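You operate a simulated robot arm through the tools that you are given. There is no shell and no other tool.

The job below is to be done with a simulated robot arm. You get a single attempt, and the scene is never put back.

Task
Add 13 to the blue-framed display's SET figure and restart the line.
Fine: black dial to OFF first; blue +10 key once, blue +1 key for the rest; then AUTO and the green START. Where these are worked on the way, their far stop is far enough and under half their travel is too little: black dial.

Only the result counts: the job must be done as asked and must still hold three seconds after the hand-in. Knocking over, shifting, dropping, spilling or breaking anything else fails it.

Robot
A 7-joint arm with a two-finger parallel gripper, fixed in place. Base frame: the origin is on the floor under the middle of its stand, x ahead of it, y to its left, z up. Lengths are in mm, angles in degrees, forces in N, time in s.
With the tool pointing down near the work surface it reaches from about 440 to 920 mm from the base axis. Its first joint turns from -143.0 to 143.0 degrees. Payload 3 kg.
The TCP is the grasp point between the finger pads, 30 mm short of the fingertips. In the tool frame z runs along the fingers and y along their closing line. Largest opening 94 mm; finger width 28, thickness 10; the body of the gripper, 50 by 96 mm, starts 55 mm behind the TCP.
Orientation is that of the tool frame in the base frame, as a unit quaternion [x, y, z, w]. With the fingers straight down and closing along the base's y, the tool's x points along the base's -x, its y along +y and its z along -z.

Tools
- The arm moves only by the tool jog_arm. Its arguments are lists of equal length, an entry for each row: "fingers": the closure, from 0 (fully open) to 1 (shut); "linear": the shift along the tool's x, y, z in mm, a list of three; "rotation": the turn, a rotation vector about the tool's x, y, z in degrees, a list of three. In form: {"fingers": [fingers, ...], "linear": [[dx, dy, dz], ...], "rotation": [[rx, ry, rz], ...]}. A call has 1 to 20 rows; each row shifts and turns the commanded pose from where the row before left it, along the tool's axes as they then stand. A row lasts 0.2 s, in which the tool goes at most 50 mm and 8.6 degrees; a call with a longer step from one row to the next is refused whole, and so is a gripper value outside its range. Where a pose cannot be reached the arm comes as near as it can. A force on the tool above 40 N (or 10 N above the force at the start of the call, whichever is more), or a blocked arm, ends the call early, and 0.2 s more pass. The fingers move at their own pace (about 72 mm/s each) and stop on an object; they squeeze with about 39 N. The grip force told is the motor's: it shows also when the fingers shut on nothing. Time passes only in rows, and 0.2 s behind the last, so rows that do not move let the fingers close. The reply holds the time, the measured pose of the TCP, the force on the tool along the base axes, the opening and the grip force, in the units named above and with some noise, with the torque about the TCP (base axes, N m) and any sound that the robot's microphone picked up, and new pictures: "pictures" is both (left out), scene, wrist or none.
- Cameras (640 x 400 px; columns grow to the right, rows downward): "scene" is fixed at [400.5, -501.7, 1460.2]; the picture's right is [0.26, -0.97, 0.00], its down [-0.72, -0.19, -0.66] and it looks along [0.64, 0.17, -0.75] (base axes); focal length 214 px, centre (320, 200). "wrist" rides on the gripper at [76, 14, -103] in the tool frame; the picture's right is [-0.18, 0.98, 0.00], its down [-0.75, -0.14, -0.64] and it looks along [-0.63, -0.12, 0.77] (tool axes); focal length 243 px, centre (320, 200). There is no depth. A picture from a camera that has moved, and an enlarged one, comes with that camera's place and axes in the base frame and with its lens.
- enlarge(camera, box): a new picture of the part [left, top, right, bottom] of that camera's present view, enlarged. The clock stands still meanwhile.
- hand_in(): hands the job in; it is judged then, once.

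Nothing tells you positions but the pictures and the camera data. Unless the task says otherwise, let go and move clear before handing in.

The tools are called after ">>>" as name(argument=value, ...) on one line, values as JSON. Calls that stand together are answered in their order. jog_arm: Moves the arm, as the interface text tells. Its arguments: {"type":"object","properties":{"fingers":{"type":"array","items":{"type":"number"}},"linear":{"type":"array","items":{"type":"array","items":{"type":"number"}}},"rotation":{"type":"array","items":{"type":"array","items":{"type":"number"}}},"pictures":{"type":"string","enum":["both","scene","wrist","none"]}},"required":["fingers","linear","rotation"]} The other tools are called the same way: enlarge (camera, box) takes an enlarged picture of a part of a camera's view; hand_in () hands the job in.

At the start:

```text
time_s: 0.0
ee_pos: [526.3, 249.0, 1182.8]
tool_rot: [0.0, 1.0, 0.0, -0.001]
force: [0.2, 1.0, 0.4]
torque: [0.01, -0.02, 0.03]
width: 94.3
finger_force: 0.1
```

scene: 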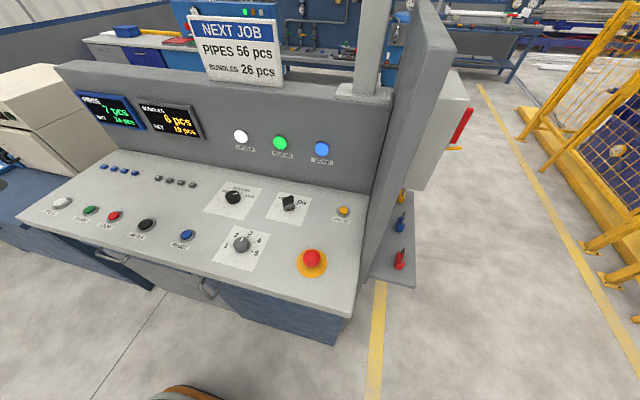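
wrist: 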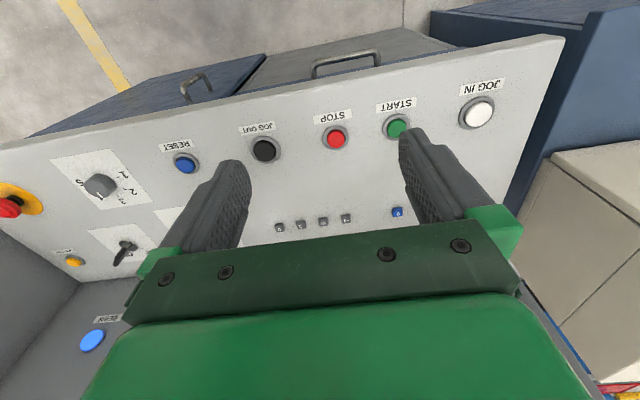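

I see a control desk with displays on its upright panel, keys, push buttons and dials. I'll enlarge several parts to read the labels before I move anything.

>>> enlarge(camera="scene", box=[70, 80, 210, 168])

>>> enlarge(camera="scene", box=[190, 170, 360, 276])

>>> enlarge(camera="scene", box=[40, 150, 210, 256])

>>> enlarge(camera="scene", box=[220, 100, 350, 181])

>>> enlarge(camera="wrist", box=[0, 140, 200, 265])

>>> enlarge(camera="scene", box=[180, 0, 300, 90])

```text
4.55 times, centred on (140, 124) of scene
camera zoom: at [400.5, -501.7, 1460.2], right [0.26, -0.97, 0.0], down [-0.72, -0.19, -0.66], along [0.64, 0.17, -0.75], focal length 975 px, centre (1138, 546)
```

zoom: 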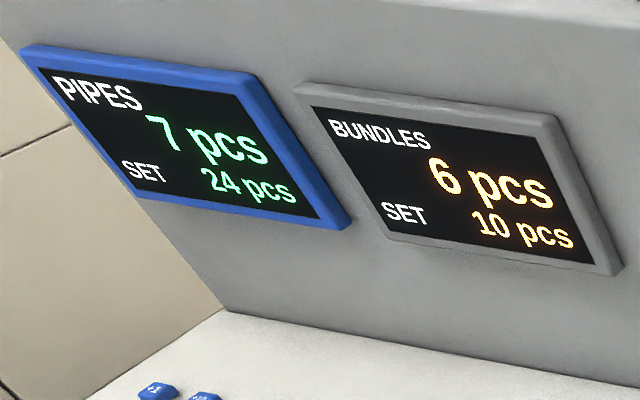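

```text
3.76 times, centred on (275, 223) of scene
camera zoom: at [400.5, -501.7, 1460.2], right [0.26, -0.97, 0.0], down [-0.72, -0.19, -0.66], along [0.64, 0.17, -0.75], focal length 807 px, centre (489, 113)
```

zoom: 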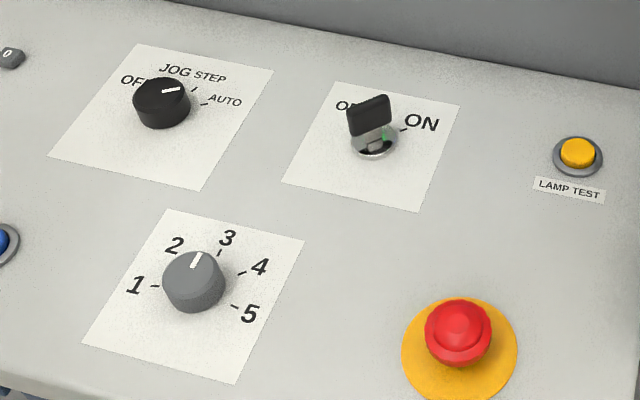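

```text
3.76 times, centred on (125, 203) of scene
camera zoom: at [400.5, -501.7, 1460.2], right [0.26, -0.97, 0.0], down [-0.72, -0.19, -0.66], along [0.64, 0.17, -0.75], focal length 807 px, centre (1054, 189)
```

zoom: 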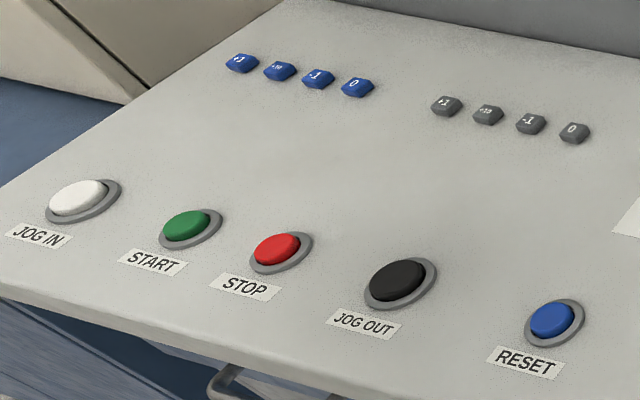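

```text
4.92 times, centred on (285, 140) of scene
camera zoom: at [400.5, -501.7, 1460.2], right [0.26, -0.97, 0.0], down [-0.72, -0.19, -0.66], along [0.64, 0.17, -0.75], focal length 1056 px, centre (492, 493)
```

zoom: 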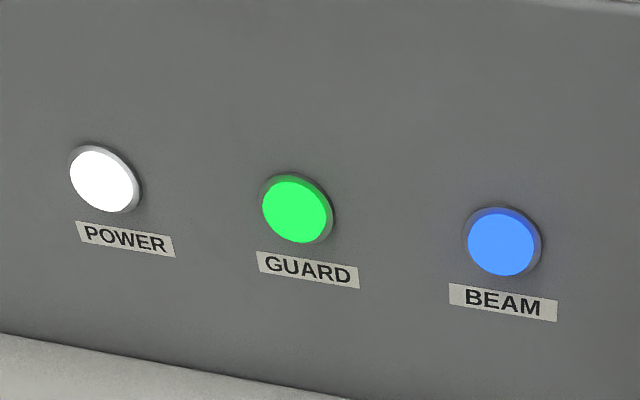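

```text
3.20 times, centred on (100, 202) of wrist
camera zoom: at [449.8, 262.9, 1284.6], right [0.18, 0.98, 0.0], down [0.75, -0.14, 0.64], along [0.63, -0.12, -0.77], focal length 776 px, centre (1024, 192)
```

zoom: 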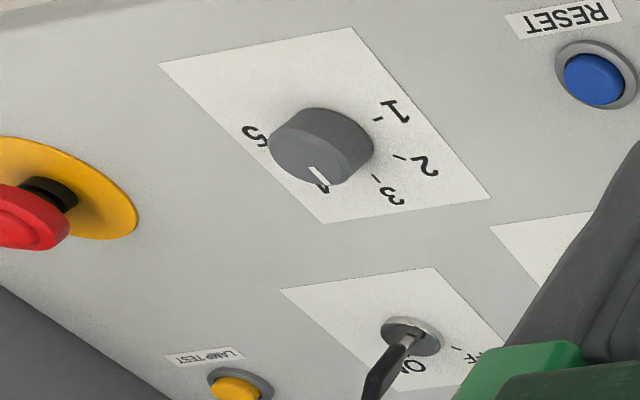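

```text
4.44 times, centred on (240, 45) of scene
camera zoom: at [400.5, -501.7, 1460.2], right [0.26, -0.97, 0.0], down [-0.72, -0.19, -0.66], along [0.64, 0.17, -0.75], focal length 953 px, centre (676, 889)
```

zoom: 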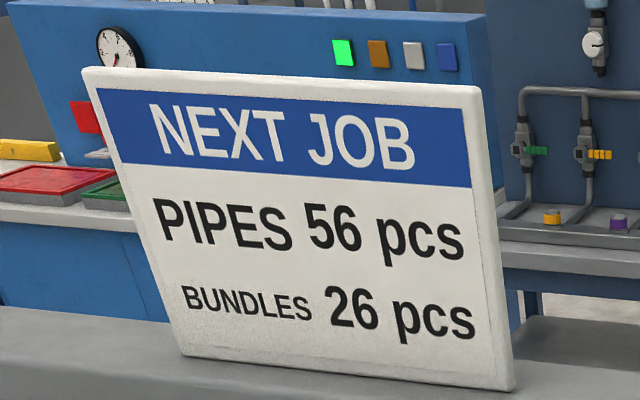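

The blue-framed PIPES display shows SET 24, so it must end at 37. By triangulation the desk top is at about z 895, the black mode dial (now on AUTO) at about (803, -80), and START at about (632, 354). The blue keys are at x≈822, with y 508 for +1 and 459 for +10. I'll move above the black dial for a closer look.

>>> jog_arm(fingers=[0, 0, 0, 0, 0, 0, 0, 0, 0, 0, 0], linear=[[-26.4, -32.9, 10.3], [-26.4, -32.9, 10.3], [-26.4, -32.9, 10.3], [-26.4, -32.9, 10.3], [-26.4, -32.9, 10.3], [-26.4, -32.9, 10.3], [-26.4, -32.9, 10.3], [-26.4, -32.9, 10.3], [-26.4, -32.9, 10.3], [-26.4, -32.9, 10.3], [0, 0, 0]], rotation=[[0, 0, 0], [0, 0, 0], [0, 0, 0], [0, 0, 0], [0, 0, 0], [0, 0, 0], [0, 0, 0], [0, 0, 0], [0, 0, 0], [0, 0, 0], [0, 0, 0]])

```text
time_s: 2.4
ee_pos: [790.8, -79.9, 1077.0]
tool_rot: [-0.001, 1.0, -0.001, 0.0]
force: [0.1, -0.1, 0.5]
torque: [0.02, -0.04, 0.01]
width: 94.0
finger_force: 0.1
camera wrist: at [715.1, -65.5, 1180.6], right [0.18, 0.98, 0.0], down [0.75, -0.14, 0.64], along [0.63, -0.12, -0.77], focal length 243 px, centre (320, 200)
```

scene: 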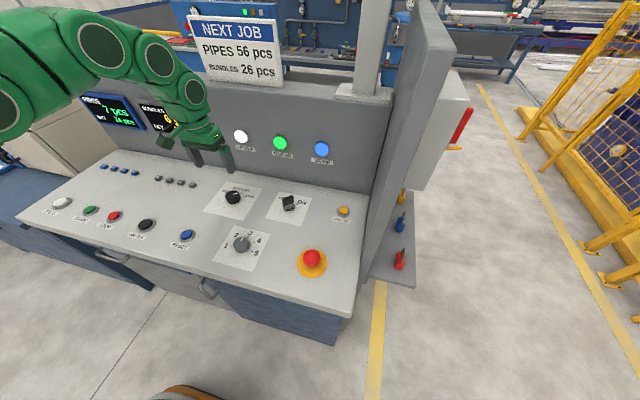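
wrist: 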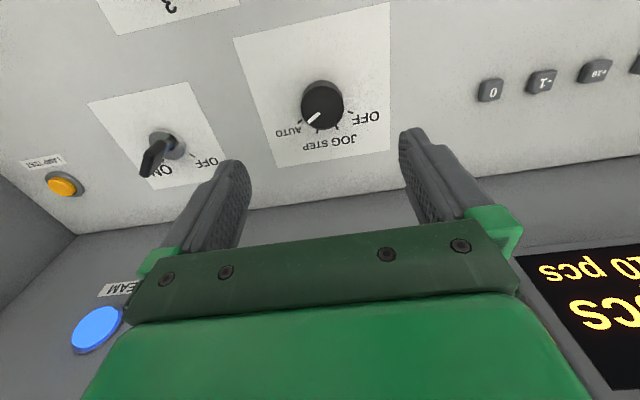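

>>> enlarge(camera="wrist", box=[240, 50, 400, 150])

>>> enlarge(camera="scene", box=[200, 170, 280, 220])

```text
4.00 times, centred on (320, 100) of wrist
camera zoom: at [715.1, -65.5, 1180.6], right [0.18, 0.98, 0.0], down [0.75, -0.14, 0.64], along [0.63, -0.12, -0.77], focal length 970 px, centre (320, 600)
```

zoom: 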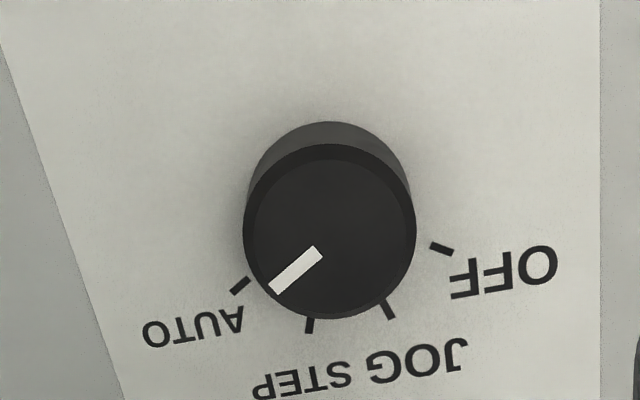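

```text
8.00 times, centred on (240, 195) of scene
camera zoom: at [400.5, -501.7, 1460.2], right [0.26, -0.97, 0.0], down [-0.72, -0.19, -0.66], along [0.64, 0.17, -0.75], focal length 1716 px, centre (960, 240)
```

zoom: 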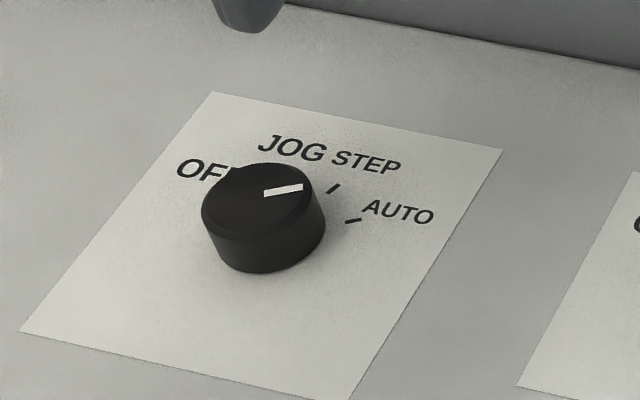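

The dial runs from AUTO at about -60° to OFF at about +60°, with its top centre near (806, -80, 917). I'll move over it and turn the gripper 60° clockwise, so I can grip it and then turn it 120° counter-clockwise.

>>> jog_arm(fingers=[0, 0, 0, 0, 0, 0, 0, 0, 0, 0, 0], linear=[[-7.6, -0.2, 38.5], [-7.6, -0.2, 38.5], [0, 0, 0], [0, 0, 0], [0, 0, 0], [0, 0, 0], [0, 0, 0], [0, 0, 0], [0, 0, 0], [0, 0, 0], [0, 0, 0]], rotation=[[0, 0, 0], [0, 0, 0], [0, 0, 7.5], [0, 0, 7.5], [0, 0, 7.5], [0, 0, 7.5], [0, 0, 7.5], [0, 0, 7.5], [0, 0, 7.5], [0, 0, 7.5], [0, 0, 0]])

```text
time_s: 4.8
ee_pos: [805.6, -81.1, 1002.1]
tool_rot: [0.501, 0.866, 0.0, -0.001]
force: [-0.5, -0.2, -1.2]
torque: [-0.01, -0.01, 0.02]
width: 93.9
finger_force: 0.1
camera wrist: at [779.9, -7.9, 1104.7], right [0.94, 0.33, 0.0], down [0.25, -0.72, 0.64], along [0.21, -0.61, -0.77], focal length 243 px, centre (320, 200)
```

scene: 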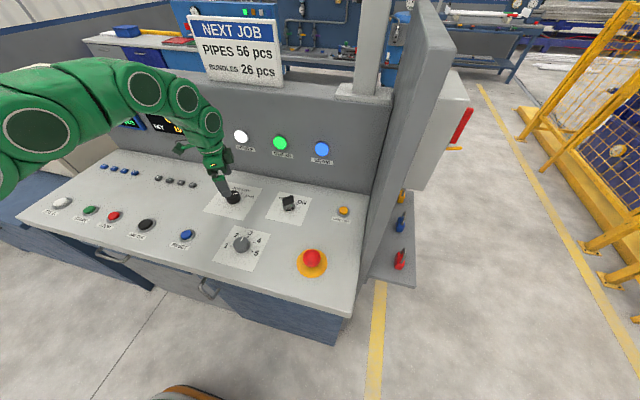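
wrist: 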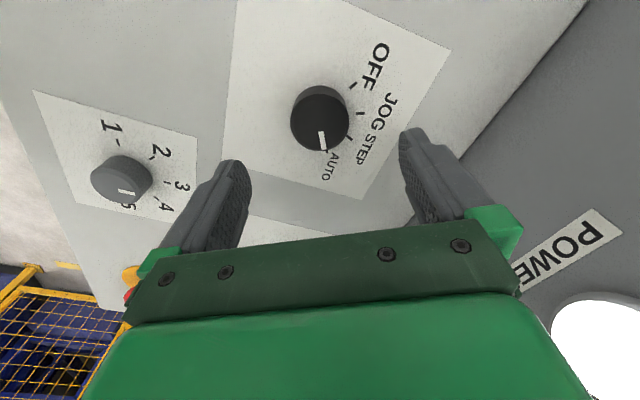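

The gripper is above the dial and turned by 60°. I'll enlarge the wrist view to refine the dial's centre.

>>> enlarge(camera="wrist", box=[256, 80, 384, 160])

```text
5.00 times, centred on (320, 120) of wrist
camera zoom: at [779.9, -7.9, 1104.7], right [0.94, 0.33, 0.0], down [0.25, -0.72, 0.64], along [0.21, -0.61, -0.77], focal length 1213 px, centre (320, 600)
```

zoom: 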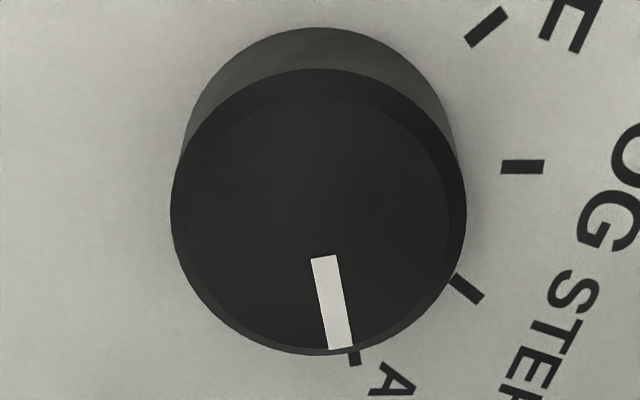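

The dial's centre is within about 1 mm of the TCP axis. I'll descend around it to TCP z≈931 and close the fingers on it.

>>> jog_arm(fingers=[0, 0, 0, 0, 0, 0], linear=[[0, 0, 15], [0, 0, 15], [0, 0, 15], [0, 0, 14], [0, 0, 12], [0, 0, 0]], rotation=[[0, 0, 0], [0, 0, 0], [0, 0, 0], [0, 0, 0], [0, 0, 0], [0, 0, 0]])

```text
time_s: 6.2
ee_pos: [805.1, -82.3, 931.8]
tool_rot: [0.501, 0.866, 0.0, 0.0]
force: [0.4, -0.1, -1.3]
torque: [0.02, 0.03, 0.01]
width: 94.0
finger_force: 0.0
camera wrist: at [778.8, -8.6, 1033.7], right [0.94, 0.33, 0.0], down [0.25, -0.72, 0.64], along [0.21, -0.61, -0.77], focal length 243 px, centre (320, 200)
```

scene: 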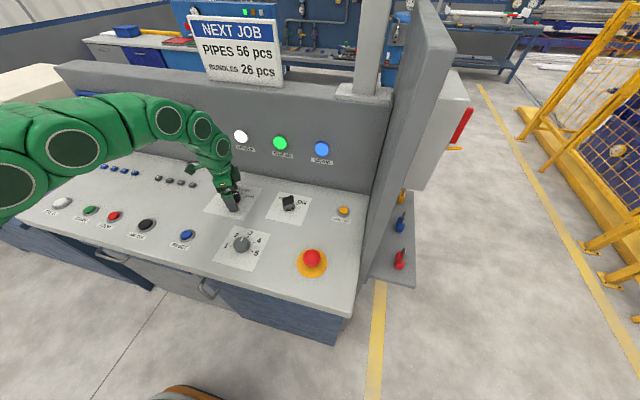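
wrist: 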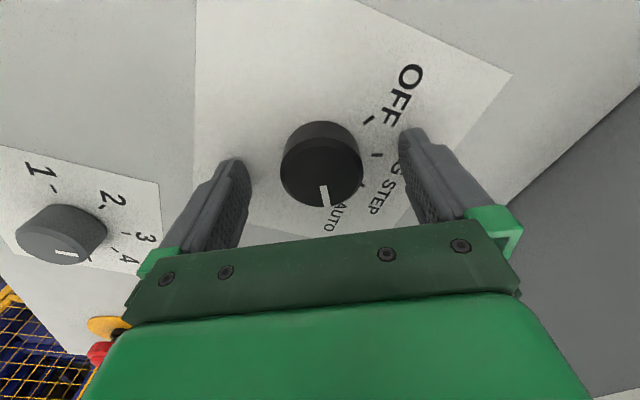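

The dial sits centred between the fingers and the tips are clear of the desk. I'm closing on it now.

>>> jog_arm(fingers=[0.3, 0.45, 0.6, 0.6], linear=[[0, 0, 0], [0, 0, 0], [0, 0, 0], [0, 0, 0]], rotation=[[0, 0, 0], [0, 0, 0], [0, 0, 0], [0, 0, 0]])

```text
time_s: 7.2
ee_pos: [806.0, -80.8, 930.9]
tool_rot: [0.5, 0.866, 0.001, 0.001]
force: [23.2, 6.7, -6.2]
torque: [-0.32, -0.78, -0.01]
width: 45.4
finger_force: 45.0
camera wrist: at [779.5, -7.9, 1033.8], right [0.94, 0.33, 0.0], down [0.25, -0.72, 0.64], along [0.21, -0.61, -0.77], focal length 243 px, centre (320, 200)
```

scene: 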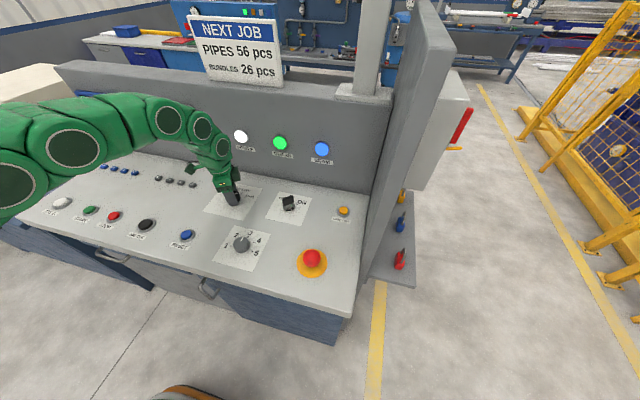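
wrist: 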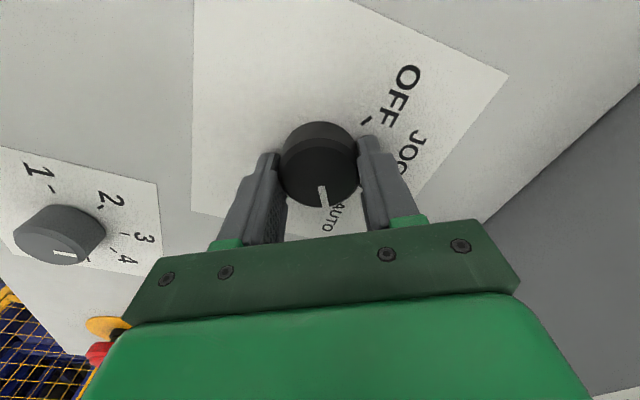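

The grip is firm, but the tool is being pushed about 23 N along its closing line, so I'm slightly off centre. I'll shift the command about 1 mm along tool +y to relieve that.

>>> jog_arm(fingers=[0.6, 0.6], linear=[[0, 1.0, 0], [0, 0, 0]], rotation=[[0, 0, 0], [0, 0, 0]], pictures="none")

```text
time_s: 7.8
ee_pos: [805.7, -81.2, 930.9]
tool_rot: [0.5, 0.866, 0.0, 0.001]
force: [11.0, 3.4, 5.5]
torque: [-0.04, 0.43, -0.01]
width: 45.2
finger_force: 44.6
```

The side force has halved, so another 0.9 mm should nearly remove it. Then I'll begin turning counter-clockwise (negative about tool z).

>>> jog_arm(fingers=[0.6, 0.6, 0.6, 0.6, 0.6, 0.6, 0.6, 0.6, 0.6], linear=[[0, 0.9, 0], [0, 0, 0], [0, 0, 0], [0, 0, 0], [0, 0, 0], [0, 0, 0], [0, 0, 0], [0, 0, 0], [0, 0, 0]], rotation=[[0, 0, 0], [0, 0, 0], [0, 0, -6], [0, 0, -7], [0, 0, -7], [0, 0, -7], [0, 0, -7], [0, 0, -6], [0, 0, 0]])

```text
time_s: 9.0
ee_pos: [806.7, -81.9, 931.9]
tool_rot: [0.353, 0.936, 0.0, -0.002]
force: [-1.5, 2.6, 8.3]
torque: [0.29, 0.23, 0.01]
width: 45.3
finger_force: 44.8
stopped in row 6: the force on the tool passed its limit at 41 N (the readings are from after the stop); the commanded pose is now the measured one
camera wrist: at [758.6, -19.6, 1033.9], right [0.79, 0.62, 0.0], down [0.47, -0.6, 0.64], along [0.39, -0.51, -0.77], focal length 243 px, centre (320, 200)
```

scene: 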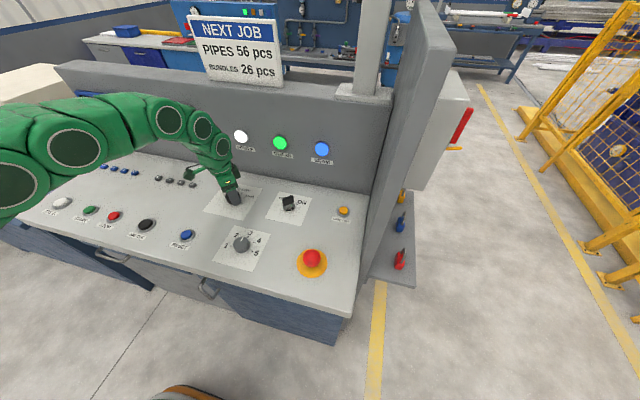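
wrist: 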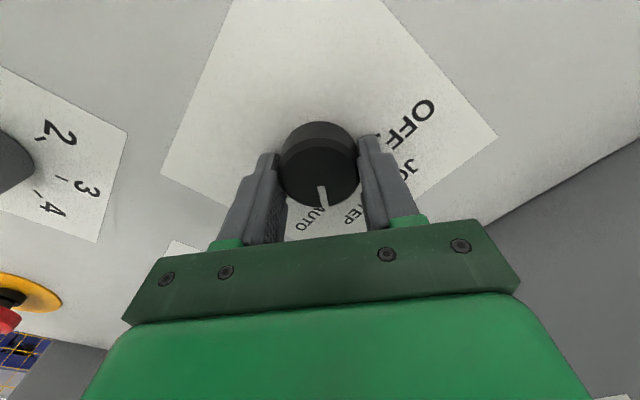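

The dial is turning with the gripper, by about 19° so far, and a brief force peak stopped the call. The forces are low again, so I'll continue more slowly.

>>> jog_arm(fingers=[0.6, 0.6, 0.6, 0.6, 0.6, 0.6, 0.6, 0.6, 0.6], linear=[[0, 0, 0], [0, 0, 0], [0, 0, 0], [0, 0, 0], [0, 0, 0], [0, 0, 0], [0, 0, 0], [0, 0, 0], [0, 0, 0]], rotation=[[0, 0, -3], [0, 0, -3], [0, 0, -3], [0, 0, -3], [0, 0, -3], [0, 0, -3], [0, 0, -3], [0, 0, -3], [0, 0, 0]], pictures="wrist")

```text
time_s: 11.0
ee_pos: [807.0, -80.4, 930.3]
tool_rot: [0.151, 0.989, -0.001, -0.002]
force: [-11.1, 2.5, 10.1]
torque: [0.11, 0.75, -0.06]
width: 45.4
finger_force: 45.0
camera wrist: at [738.1, -43.9, 1033.9], right [0.47, 0.88, 0.0], down [0.68, -0.36, 0.64], along [0.56, -0.3, -0.77], focal length 243 px, centre (320, 200)
```

wrist: 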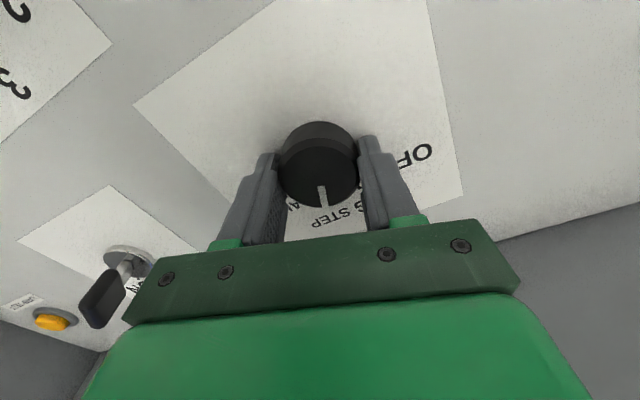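

The dial is now at about -17° (STEP) and the forces stay moderate. I'll relieve the small offset and keep turning slowly.

>>> jog_arm(fingers=[0.6, 0.6, 0.6, 0.6, 0.6, 0.6, 0.6, 0.6, 0.6, 0.6, 0.6, 0.6], linear=[[0.6, 0, -0.4], [0, 0, 0], [0, 0, 0], [0, 0, 0], [0, 0, 0], [0, 0, 0], [0, 0, 0], [0, 0, 0], [0, 0, 0], [0, 0, 0], [0, 0, 0], [0, 0, 0]], rotation=[[0, 0, 0], [0, 0, -3.5], [0, 0, -3.5], [0, 0, -3.5], [0, 0, -3.5], [0, 0, -3.5], [0, 0, -3.5], [0, 0, -3.5], [0, 0, -3.5], [0, 0, -3.5], [0, 0, -3.5], [0, 0, 0]], pictures="wrist")

```text
time_s: 13.6
ee_pos: [806.2, -79.4, 931.9]
tool_rot: [-0.155, 0.988, 0.001, 0.0]
force: [27.1, 21.4, -3.3]
torque: [0.36, -0.73, 0.08]
width: 45.6
finger_force: 45.2
camera wrist: at [729.4, -89.0, 1033.9], right [-0.12, 0.99, 0.0], down [0.76, 0.1, 0.64], along [0.64, 0.08, -0.77], focal length 243 px, centre (320, 200)
```

wrist: 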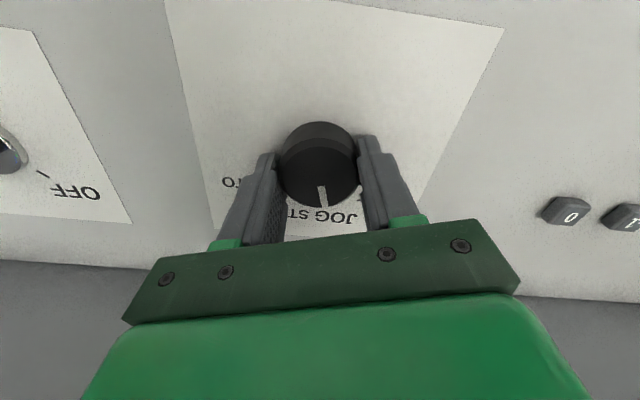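

The dial is at about +18° (JOG) and a side force has built up. I'll shift by about (+1.5, +1.2) mm to relieve it and turn the remaining 42° to OFF.

>>> jog_arm(fingers=[0.6, 0.6, 0.6, 0.6, 0.6, 0.6, 0.6, 0.6], linear=[[-1.7, 0.7, 0], [0, 0, 0], [0, 0, 0], [0, 0, 0], [0, 0, 0], [0, 0, 0], [0, 0, 0], [0, 0, 0]], rotation=[[0, 0, 0], [0, 0, -3.5], [0, 0, -3.5], [0, 0, -3.5], [0, 0, -3.5], [0, 0, -3.5], [0, 0, -3.5], [0, 0, 0]], pictures="wrist")

```text
time_s: 15.4
ee_pos: [807.3, -80.6, 931.6]
tool_rot: [-0.332, 0.943, 0.001, -0.004]
force: [-1.5, 4.4, 4.8]
torque: [-0.37, -0.09, -0.04]
width: 45.1
finger_force: 45.3
stopped in row 8: the force on the tool passed its limit at 46 N (the readings are from after the stop); the commanded pose is now the measured one
camera wrist: at [738.4, -115.4, 1034.1], right [-0.47, 0.88, 0.0], down [0.68, 0.36, 0.64], along [0.56, 0.3, -0.77], focal length 243 px, centre (320, 200)
```

wrist: 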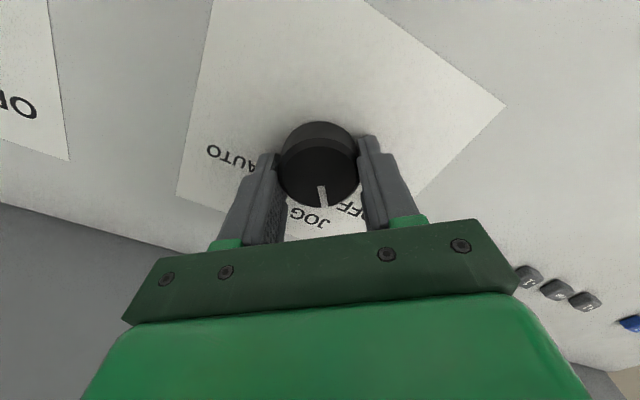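

The dial is at about +39° and the forces were reset at the stop. I'll turn the last 22° or so to OFF.

>>> jog_arm(fingers=[0.6, 0.6, 0.6, 0.6, 0.6, 0.6, 0.6, 0.6, 0.6], linear=[[0, 0, 0], [0, 0, 0], [0, 0, 0], [0, 0, 0], [0, 0, 0], [0, 0, 0], [0, 0, 0], [0, 0, 0], [0, 0, 0]], rotation=[[0, 0, -3], [0, 0, -3], [0, 0, -3], [0, 0, -3], [0, 0, -3], [0, 0, -3], [0, 0, -3], [0, 0, -1.5], [0, 0, 0]], pictures="wrist")

```text
time_s: 17.5
ee_pos: [805.7, -79.2, 931.3]
tool_rot: [-0.509, 0.861, 0.003, -0.003]
force: [-3.9, 3.1, 5.4]
torque: [-0.23, -0.47, 0.01]
width: 45.5
finger_force: 44.8
stopped in row 9: the force on the tool passed its limit at 41 N (the readings are from after the stop); the commanded pose is now the measured one
camera wrist: at [757.3, -138.4, 1033.9], right [-0.77, 0.63, 0.01], down [0.49, 0.59, 0.64], along [0.4, 0.5, -0.77], focal length 243 px, centre (320, 200)
```

wrist: 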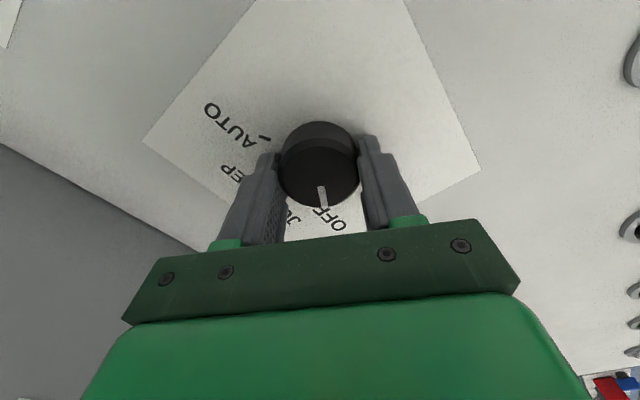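

The dial should be at OFF, with the gripper turned to about -61°. I'll release it, rise and check the pointer.

>>> jog_arm(fingers=[0.3, 0, 0, 0, 0, 0, 0], linear=[[0, 0, 0], [0, 0, 0], [0, 0, 0], [0, 0, -20], [0, 0, -30], [0, 0, -30], [0, 0, 0]], rotation=[[0, 0, 0], [0, 0, 0], [0, 0, 0], [0, 0, 0], [0, 0, 0], [0, 0, 0], [0, 0, 0]])

>>> enlarge(camera="wrist", box=[240, 70, 400, 170])

>>> enlarge(camera="scene", box=[200, 170, 280, 220])

```text
time_s: 19.1
ee_pos: [808.9, -79.4, 1012.1]
tool_rot: [-0.51, 0.86, 0.001, -0.003]
force: [-0.3, 0.6, -0.1]
torque: [-0.01, -0.01, -0.01]
width: 93.8
finger_force: 0.0
camera wrist: at [760.6, -138.4, 1115.2], right [-0.77, 0.63, 0.01], down [0.49, 0.59, 0.64], along [0.4, 0.5, -0.77], focal length 243 px, centre (320, 200)
```

scene: 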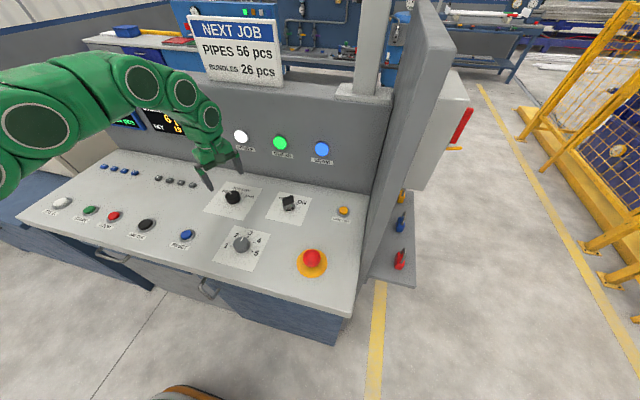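
wrist: 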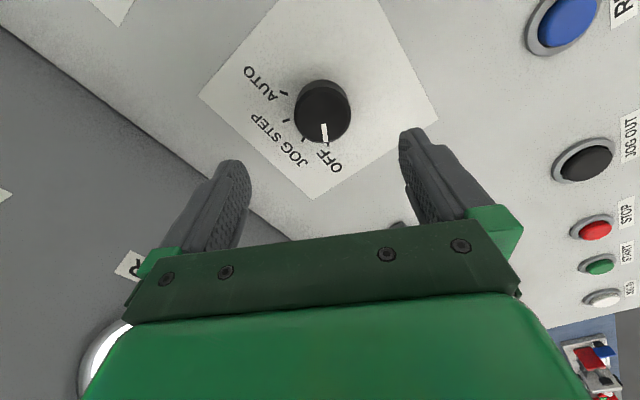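

```text
4.00 times, centred on (320, 120) of wrist
camera zoom: at [760.6, -138.4, 1115.2], right [-0.77, 0.63, 0.01], down [0.49, 0.59, 0.64], along [0.4, 0.5, -0.77], focal length 970 px, centre (320, 520)
```

zoom: 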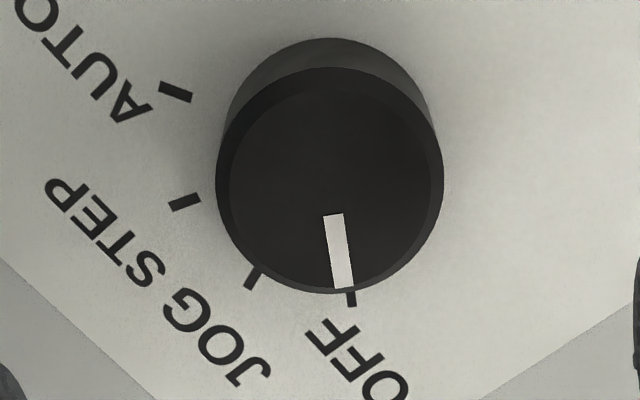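

```text
8.00 times, centred on (240, 195) of scene
camera zoom: at [400.5, -501.7, 1460.2], right [0.26, -0.97, 0.0], down [-0.72, -0.19, -0.66], along [0.64, 0.17, -0.75], focal length 1716 px, centre (960, 240)
```

zoom: 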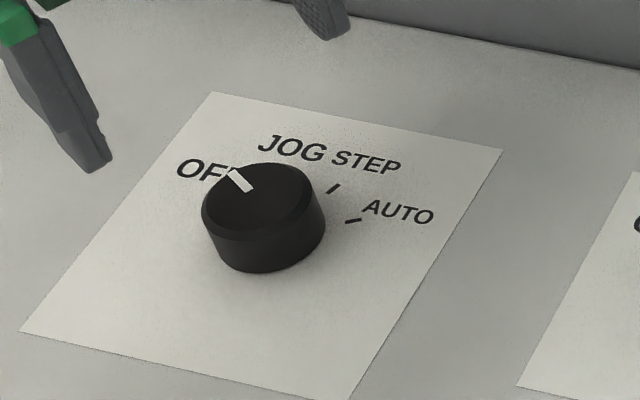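

The dial is confirmed at OFF. I'll rise, turn the gripper back straight and move left to look at the blue keys and the display.

>>> jog_arm(fingers=[0, 0, 0, 0, 0, 0, 0, 0, 0.3, 0.6, 1, 1, 1, 1, 1, 1, 1, 1, 1, 1], linear=[[0, 0, -10], [0, 0, -10], [0, 0, -10], [0, 0, -10], [0, 0, -10], [0, 0, -10], [0, 0, -10], [0, 0, 0], [9.1, 43.3, 0], [9.1, 43.3, 0], [9.1, 43.3, 0], [9.1, 43.3, 0], [9.1, 43.3, 0], [9.1, 43.3, 0], [9.1, 43.3, 0], [9.1, 43.3, 0], [9.1, 43.3, 0], [9.1, 43.3, 0], [9.1, 43.3, 0], [9.1, 43.3, 0]], rotation=[[0, 0, 7.66], [0, 0, 7.66], [0, 0, 7.66], [0, 0, 7.66], [0, 0, 7.66], [0, 0, 7.66], [0, 0, 7.66], [0, 0, 7.66], [0, 0, 0], [0, 0, 0], [0, 0, 0], [0, 0, 0], [0, 0, 0], [0, 0, 0], [0, 0, 0], [0, 0, 0], [0, 0, 0], [0, 0, 0], [0, 0, 0], [0, 0, 0]])

```text
time_s: 23.3
ee_pos: [696.3, 441.6, 1083.0]
tool_rot: [0.001, 1.0, -0.001, -0.003]
force: [-0.1, 0.3, 0.4]
torque: [0.01, 0.01, -0.05]
width: 0.1
finger_force: 33.3
camera wrist: at [620.5, 456.5, 1184.6], right [0.19, 0.98, 0.0], down [0.76, -0.14, 0.64], along [0.63, -0.12, -0.77], focal length 243 px, centre (320, 200)
```

scene: 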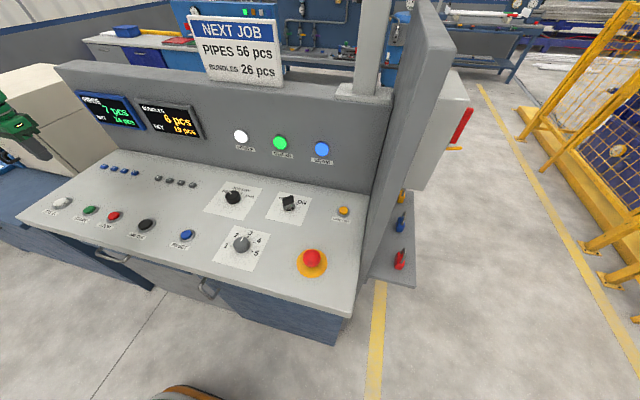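
wrist: 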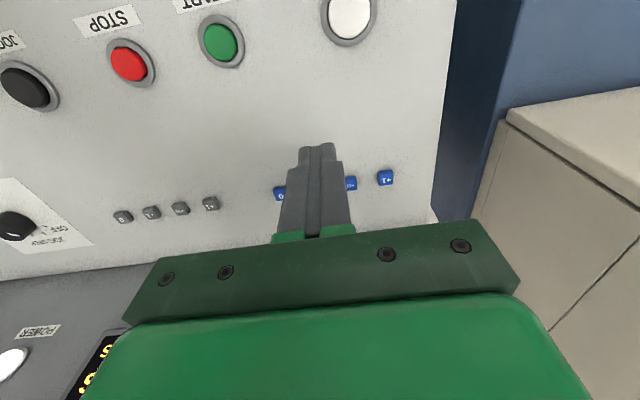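

The displays are visible in the scene view. I'll enlarge the blue keys and the display to fix their positions and current values.

>>> enlarge(camera="wrist", box=[260, 140, 420, 240])

>>> enlarge(camera="scene", box=[80, 140, 208, 220])

>>> enlarge(camera="scene", box=[70, 80, 210, 168])

```text
4.00 times, centred on (340, 190) of wrist
camera zoom: at [620.5, 456.5, 1184.6], right [0.19, 0.98, 0.0], down [0.76, -0.14, 0.64], along [0.63, -0.12, -0.77], focal length 970 px, centre (240, 240)
```

zoom: 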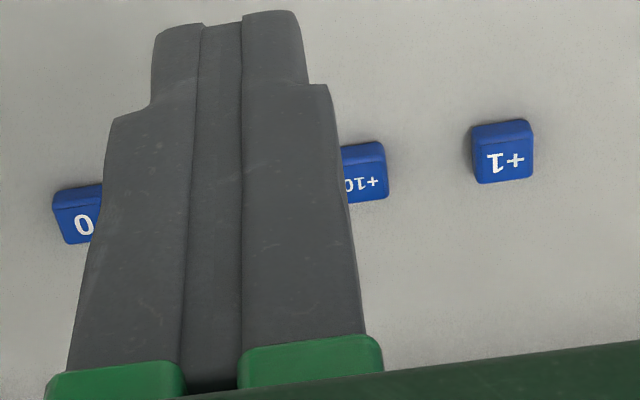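

```text
5.00 times, centred on (144, 180) of scene
camera zoom: at [400.5, -501.7, 1460.2], right [0.26, -0.97, 0.0], down [-0.72, -0.19, -0.66], along [0.64, 0.17, -0.75], focal length 1072 px, centre (1200, 300)
```

zoom: 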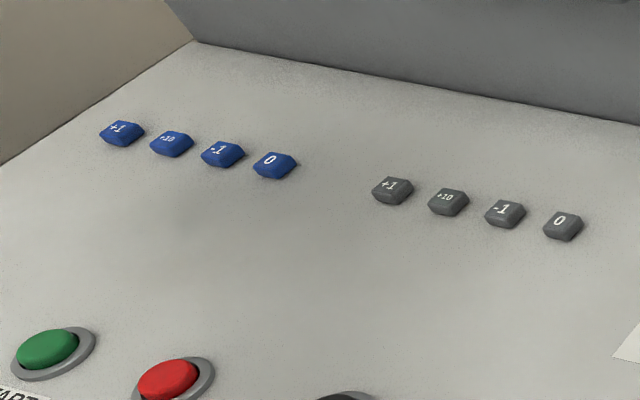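

```text
4.55 times, centred on (140, 124) of scene
camera zoom: at [400.5, -501.7, 1460.2], right [0.26, -0.97, 0.0], down [-0.72, -0.19, -0.66], along [0.64, 0.17, -0.75], focal length 975 px, centre (1138, 546)
```

zoom: 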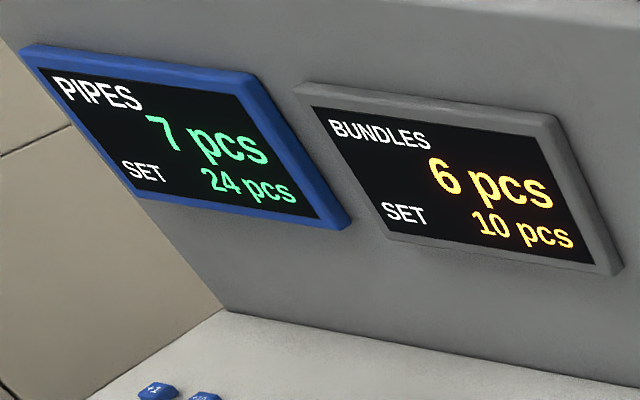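

The key top centres come out at about (824, 508, 908) for +1 and (823.5, 458, 908) for +10, each around 20 mm wide. They lie near the reach limit, so I'll tilt the closed gripper 20° forward and hover over +10.

>>> jog_arm(fingers=[1, 1, 1, 1, 1, 1, 1, 1, 1], linear=[[0, 0, 0], [0, 0, 0], [0, 0, 0], [-16.66, 3.28, 30.1], [-16.66, 3.28, 30.1], [-16.66, 3.28, 30.1], [-16.66, 3.28, 30.1], [-16.66, 3.28, 30.1], [0, 0, 0]], rotation=[[0, -6.67, 0], [0, -6.67, 0], [0, -6.66, 0], [0, 0, 0], [0, 0, 0], [0, 0, 0], [0, 0, 0], [0, 0, 0], [0, 0, 0]])

>>> enlarge(camera="scene", box=[60, 110, 188, 190])

>>> enlarge(camera="wrist", box=[240, 100, 400, 200])

```text
time_s: 25.3
ee_pos: [826.4, 457.8, 966.6]
tool_rot: [0.0, 0.985, 0.0, 0.17]
force: [-0.9, -0.1, 1.1]
torque: [0.03, -0.01, -0.01]
width: 0.0
finger_force: 32.3
camera wrist: at [720.5, 472.4, 1037.7], right [0.17, 0.98, 0.06], down [0.49, -0.14, 0.86], along [0.85, -0.12, -0.51], focal length 243 px, centre (320, 200)
```

scene: 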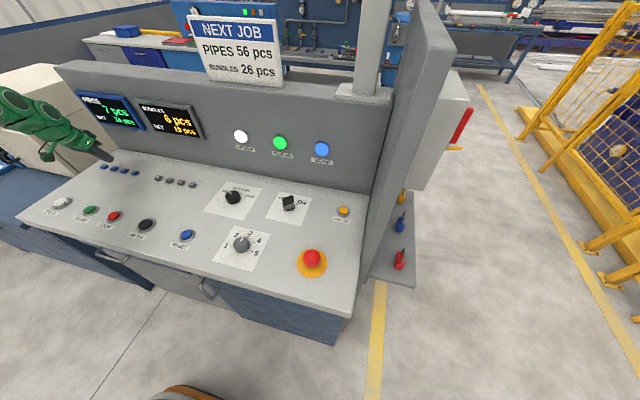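
wrist: 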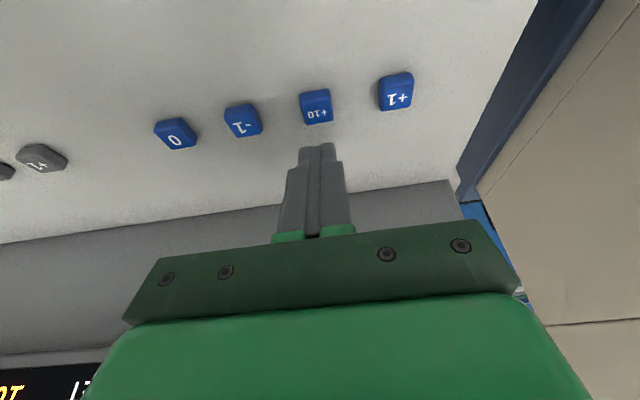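

```text
5.00 times, centred on (124, 150) of scene
camera zoom: at [400.5, -501.7, 1460.2], right [0.26, -0.97, 0.0], down [-0.72, -0.19, -0.66], along [0.64, 0.17, -0.75], focal length 1072 px, centre (1300, 450)
```

zoom: 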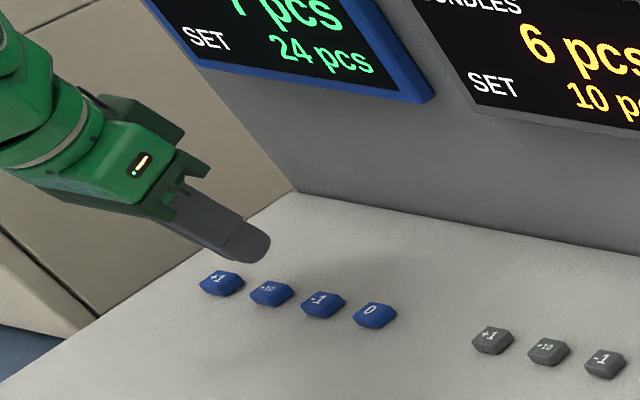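

```text
4.00 times, centred on (320, 150) of wrist
camera zoom: at [720.5, 472.4, 1037.7], right [0.17, 0.98, 0.06], down [0.49, -0.14, 0.86], along [0.85, -0.12, -0.51], focal length 970 px, centre (320, 400)
```

zoom: 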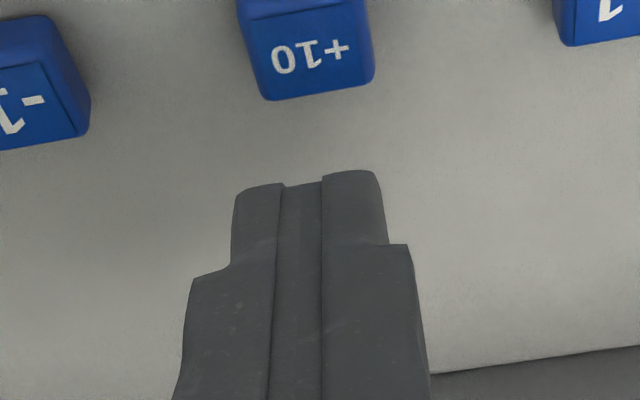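

The fingertip is rounded, and the wrist view puts +10 at about (827, 459). I'll line up over it and come down to just above contact.

>>> jog_arm(fingers=[1, 1, 1, 1, 1], linear=[[7.56, 1, 14.9], [0, 0, 0], [1.03, 0, 2.82], [1.03, 0, 2.82], [0, 0, 0]], rotation=[[0, 0, 0], [0, 0, 0], [0, 0, 0], [0, 0, 0], [0, 0, 0]])

>>> enlarge(camera="scene", box=[60, 110, 188, 190])

>>> enlarge(camera="wrist", box=[240, 100, 400, 200])

```text
time_s: 26.5
ee_pos: [825.0, 459.0, 944.2]
tool_rot: [-0.001, 0.985, 0.0, 0.17]
force: [0.2, -0.9, 0.5]
torque: [-0.01, 0.02, 0.01]
width: 0.0
finger_force: 32.7
camera wrist: at [718.3, 473.0, 1015.5], right [0.17, 0.98, 0.06], down [0.49, -0.14, 0.86], along [0.85, -0.12, -0.51], focal length 243 px, centre (320, 200)
```

scene: 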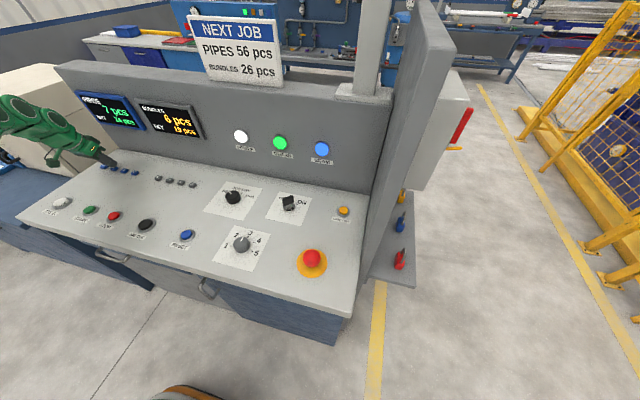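
wrist: 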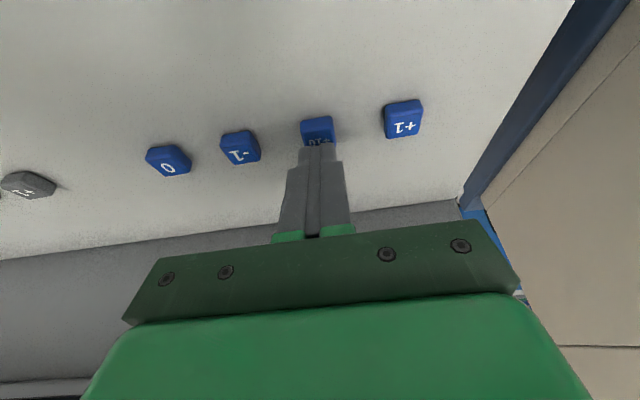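

```text
5.00 times, centred on (124, 150) of scene
camera zoom: at [400.5, -501.7, 1460.2], right [0.26, -0.97, 0.0], down [-0.72, -0.19, -0.66], along [0.64, 0.17, -0.75], focal length 1072 px, centre (1300, 450)
```

zoom: 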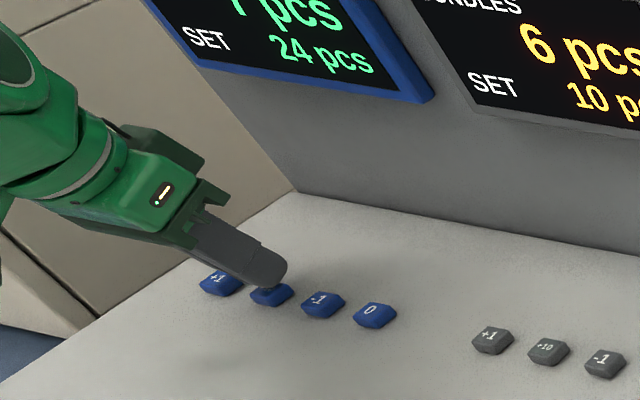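

```text
4.00 times, centred on (320, 150) of wrist
camera zoom: at [718.3, 473.0, 1015.5], right [0.17, 0.98, 0.06], down [0.49, -0.14, 0.86], along [0.85, -0.12, -0.51], focal length 970 px, centre (320, 400)
```

zoom: 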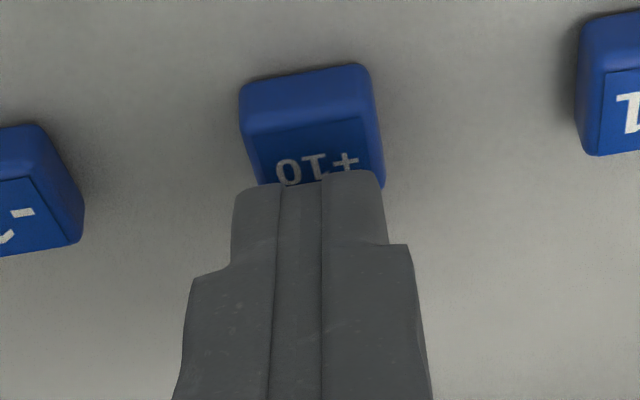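

The tip is centred over +10, a few mm above it. I'll press down slowly in small steps and watch the force, the sound and the display.

>>> jog_arm(fingers=[1, 1, 1, 1, 1], linear=[[0.51, 0, 1.41], [0.51, 0, 1.41], [0.51, 0, 1.41], [0.51, 0, 1.41], [0, 0, 0]], rotation=[[0, 0, 0], [0, 0, 0], [0, 0, 0], [0, 0, 0], [0, 0, 0]], pictures="scene")

>>> enlarge(camera="scene", box=[70, 90, 198, 190])

```text
time_s: 27.7
ee_pos: [824.8, 458.7, 939.0]
tool_rot: [0.0, 0.985, -0.001, 0.17]
force: [-4.1, 0.6, 8.0]
torque: [-0.01, 0.14, 0.0]
width: 0.0
finger_force: 32.9
heard: click
```

scene: 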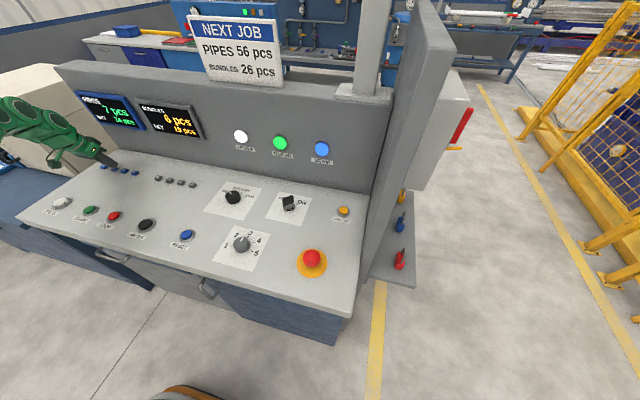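

```text
4.00 times, centred on (134, 140) of scene
camera zoom: at [400.5, -501.7, 1460.2], right [0.26, -0.97, 0.0], down [-0.72, -0.19, -0.66], along [0.64, 0.17, -0.75], focal length 858 px, centre (1064, 440)
```

zoom: 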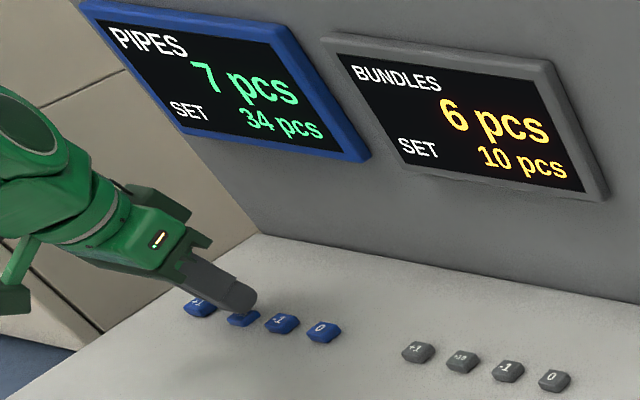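

A click was heard and SET now reads 34. I'll lift clear, move 50 mm left to the +1 key and hover.

>>> jog_arm(fingers=[1, 1, 1, 1, 1, 1], linear=[[-3.08, 0, -8.46], [-3.08, 0, -8.46], [0, 25.4, 0], [0, 25.4, 0], [4.45, 0, 12.2], [0, 0, 0]], rotation=[[0, 0, 0], [0, 0, 0], [0, 0, 0], [0, 0, 0], [0, 0, 0], [0, 0, 0]])

>>> enlarge(camera="scene", box=[70, 90, 198, 190])

>>> enlarge(camera="wrist", box=[240, 100, 400, 200])

```text
time_s: 29.1
ee_pos: [825.9, 502.5, 943.9]
tool_rot: [0.0, 0.985, 0.0, 0.17]
force: [0.0, 0.3, -0.5]
torque: [0.01, 0.01, 0.01]
width: 0.1
finger_force: 32.7
out of reach, approached as far as the arm can: row 4
camera wrist: at [720.3, 515.8, 1015.3], right [0.17, 0.98, 0.06], down [0.49, -0.14, 0.86], along [0.85, -0.12, -0.51], focal length 243 px, centre (320, 200)
```

scene: 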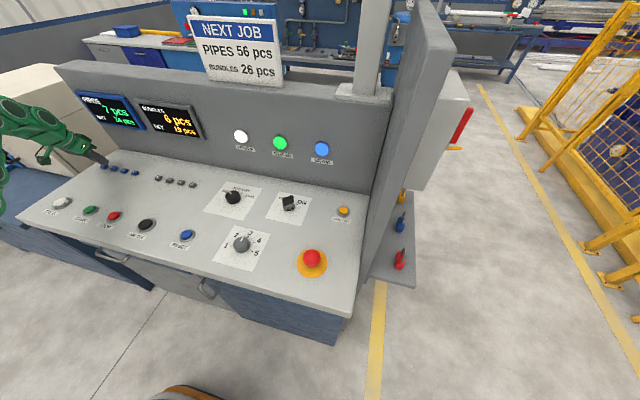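
wrist: 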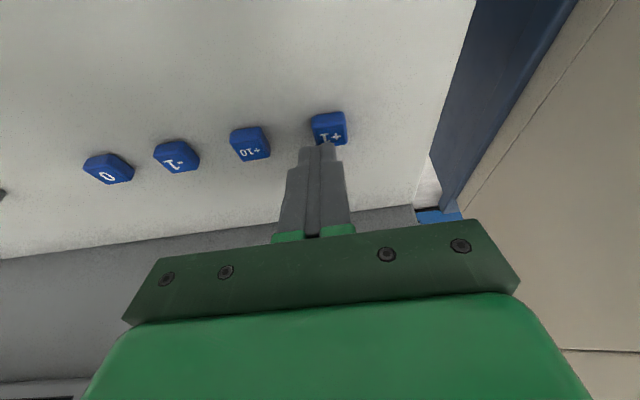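

```text
4.00 times, centred on (134, 140) of scene
camera zoom: at [400.5, -501.7, 1460.2], right [0.26, -0.97, 0.0], down [-0.72, -0.19, -0.66], along [0.64, 0.17, -0.75], focal length 858 px, centre (1064, 440)
```

zoom: 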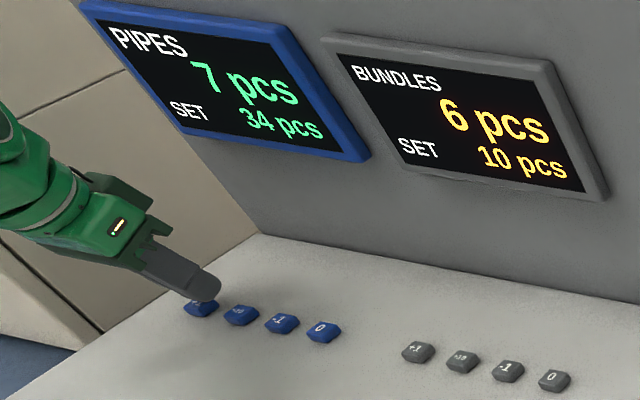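

```text
4.00 times, centred on (320, 150) of wrist
camera zoom: at [720.3, 515.8, 1015.3], right [0.17, 0.98, 0.06], down [0.49, -0.14, 0.86], along [0.85, -0.12, -0.51], focal length 970 px, centre (320, 400)
```

zoom: 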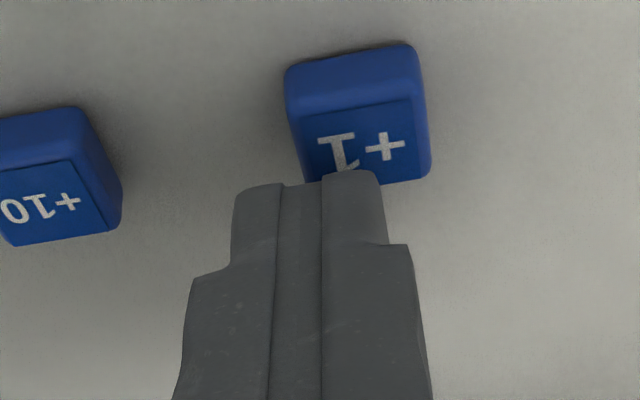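

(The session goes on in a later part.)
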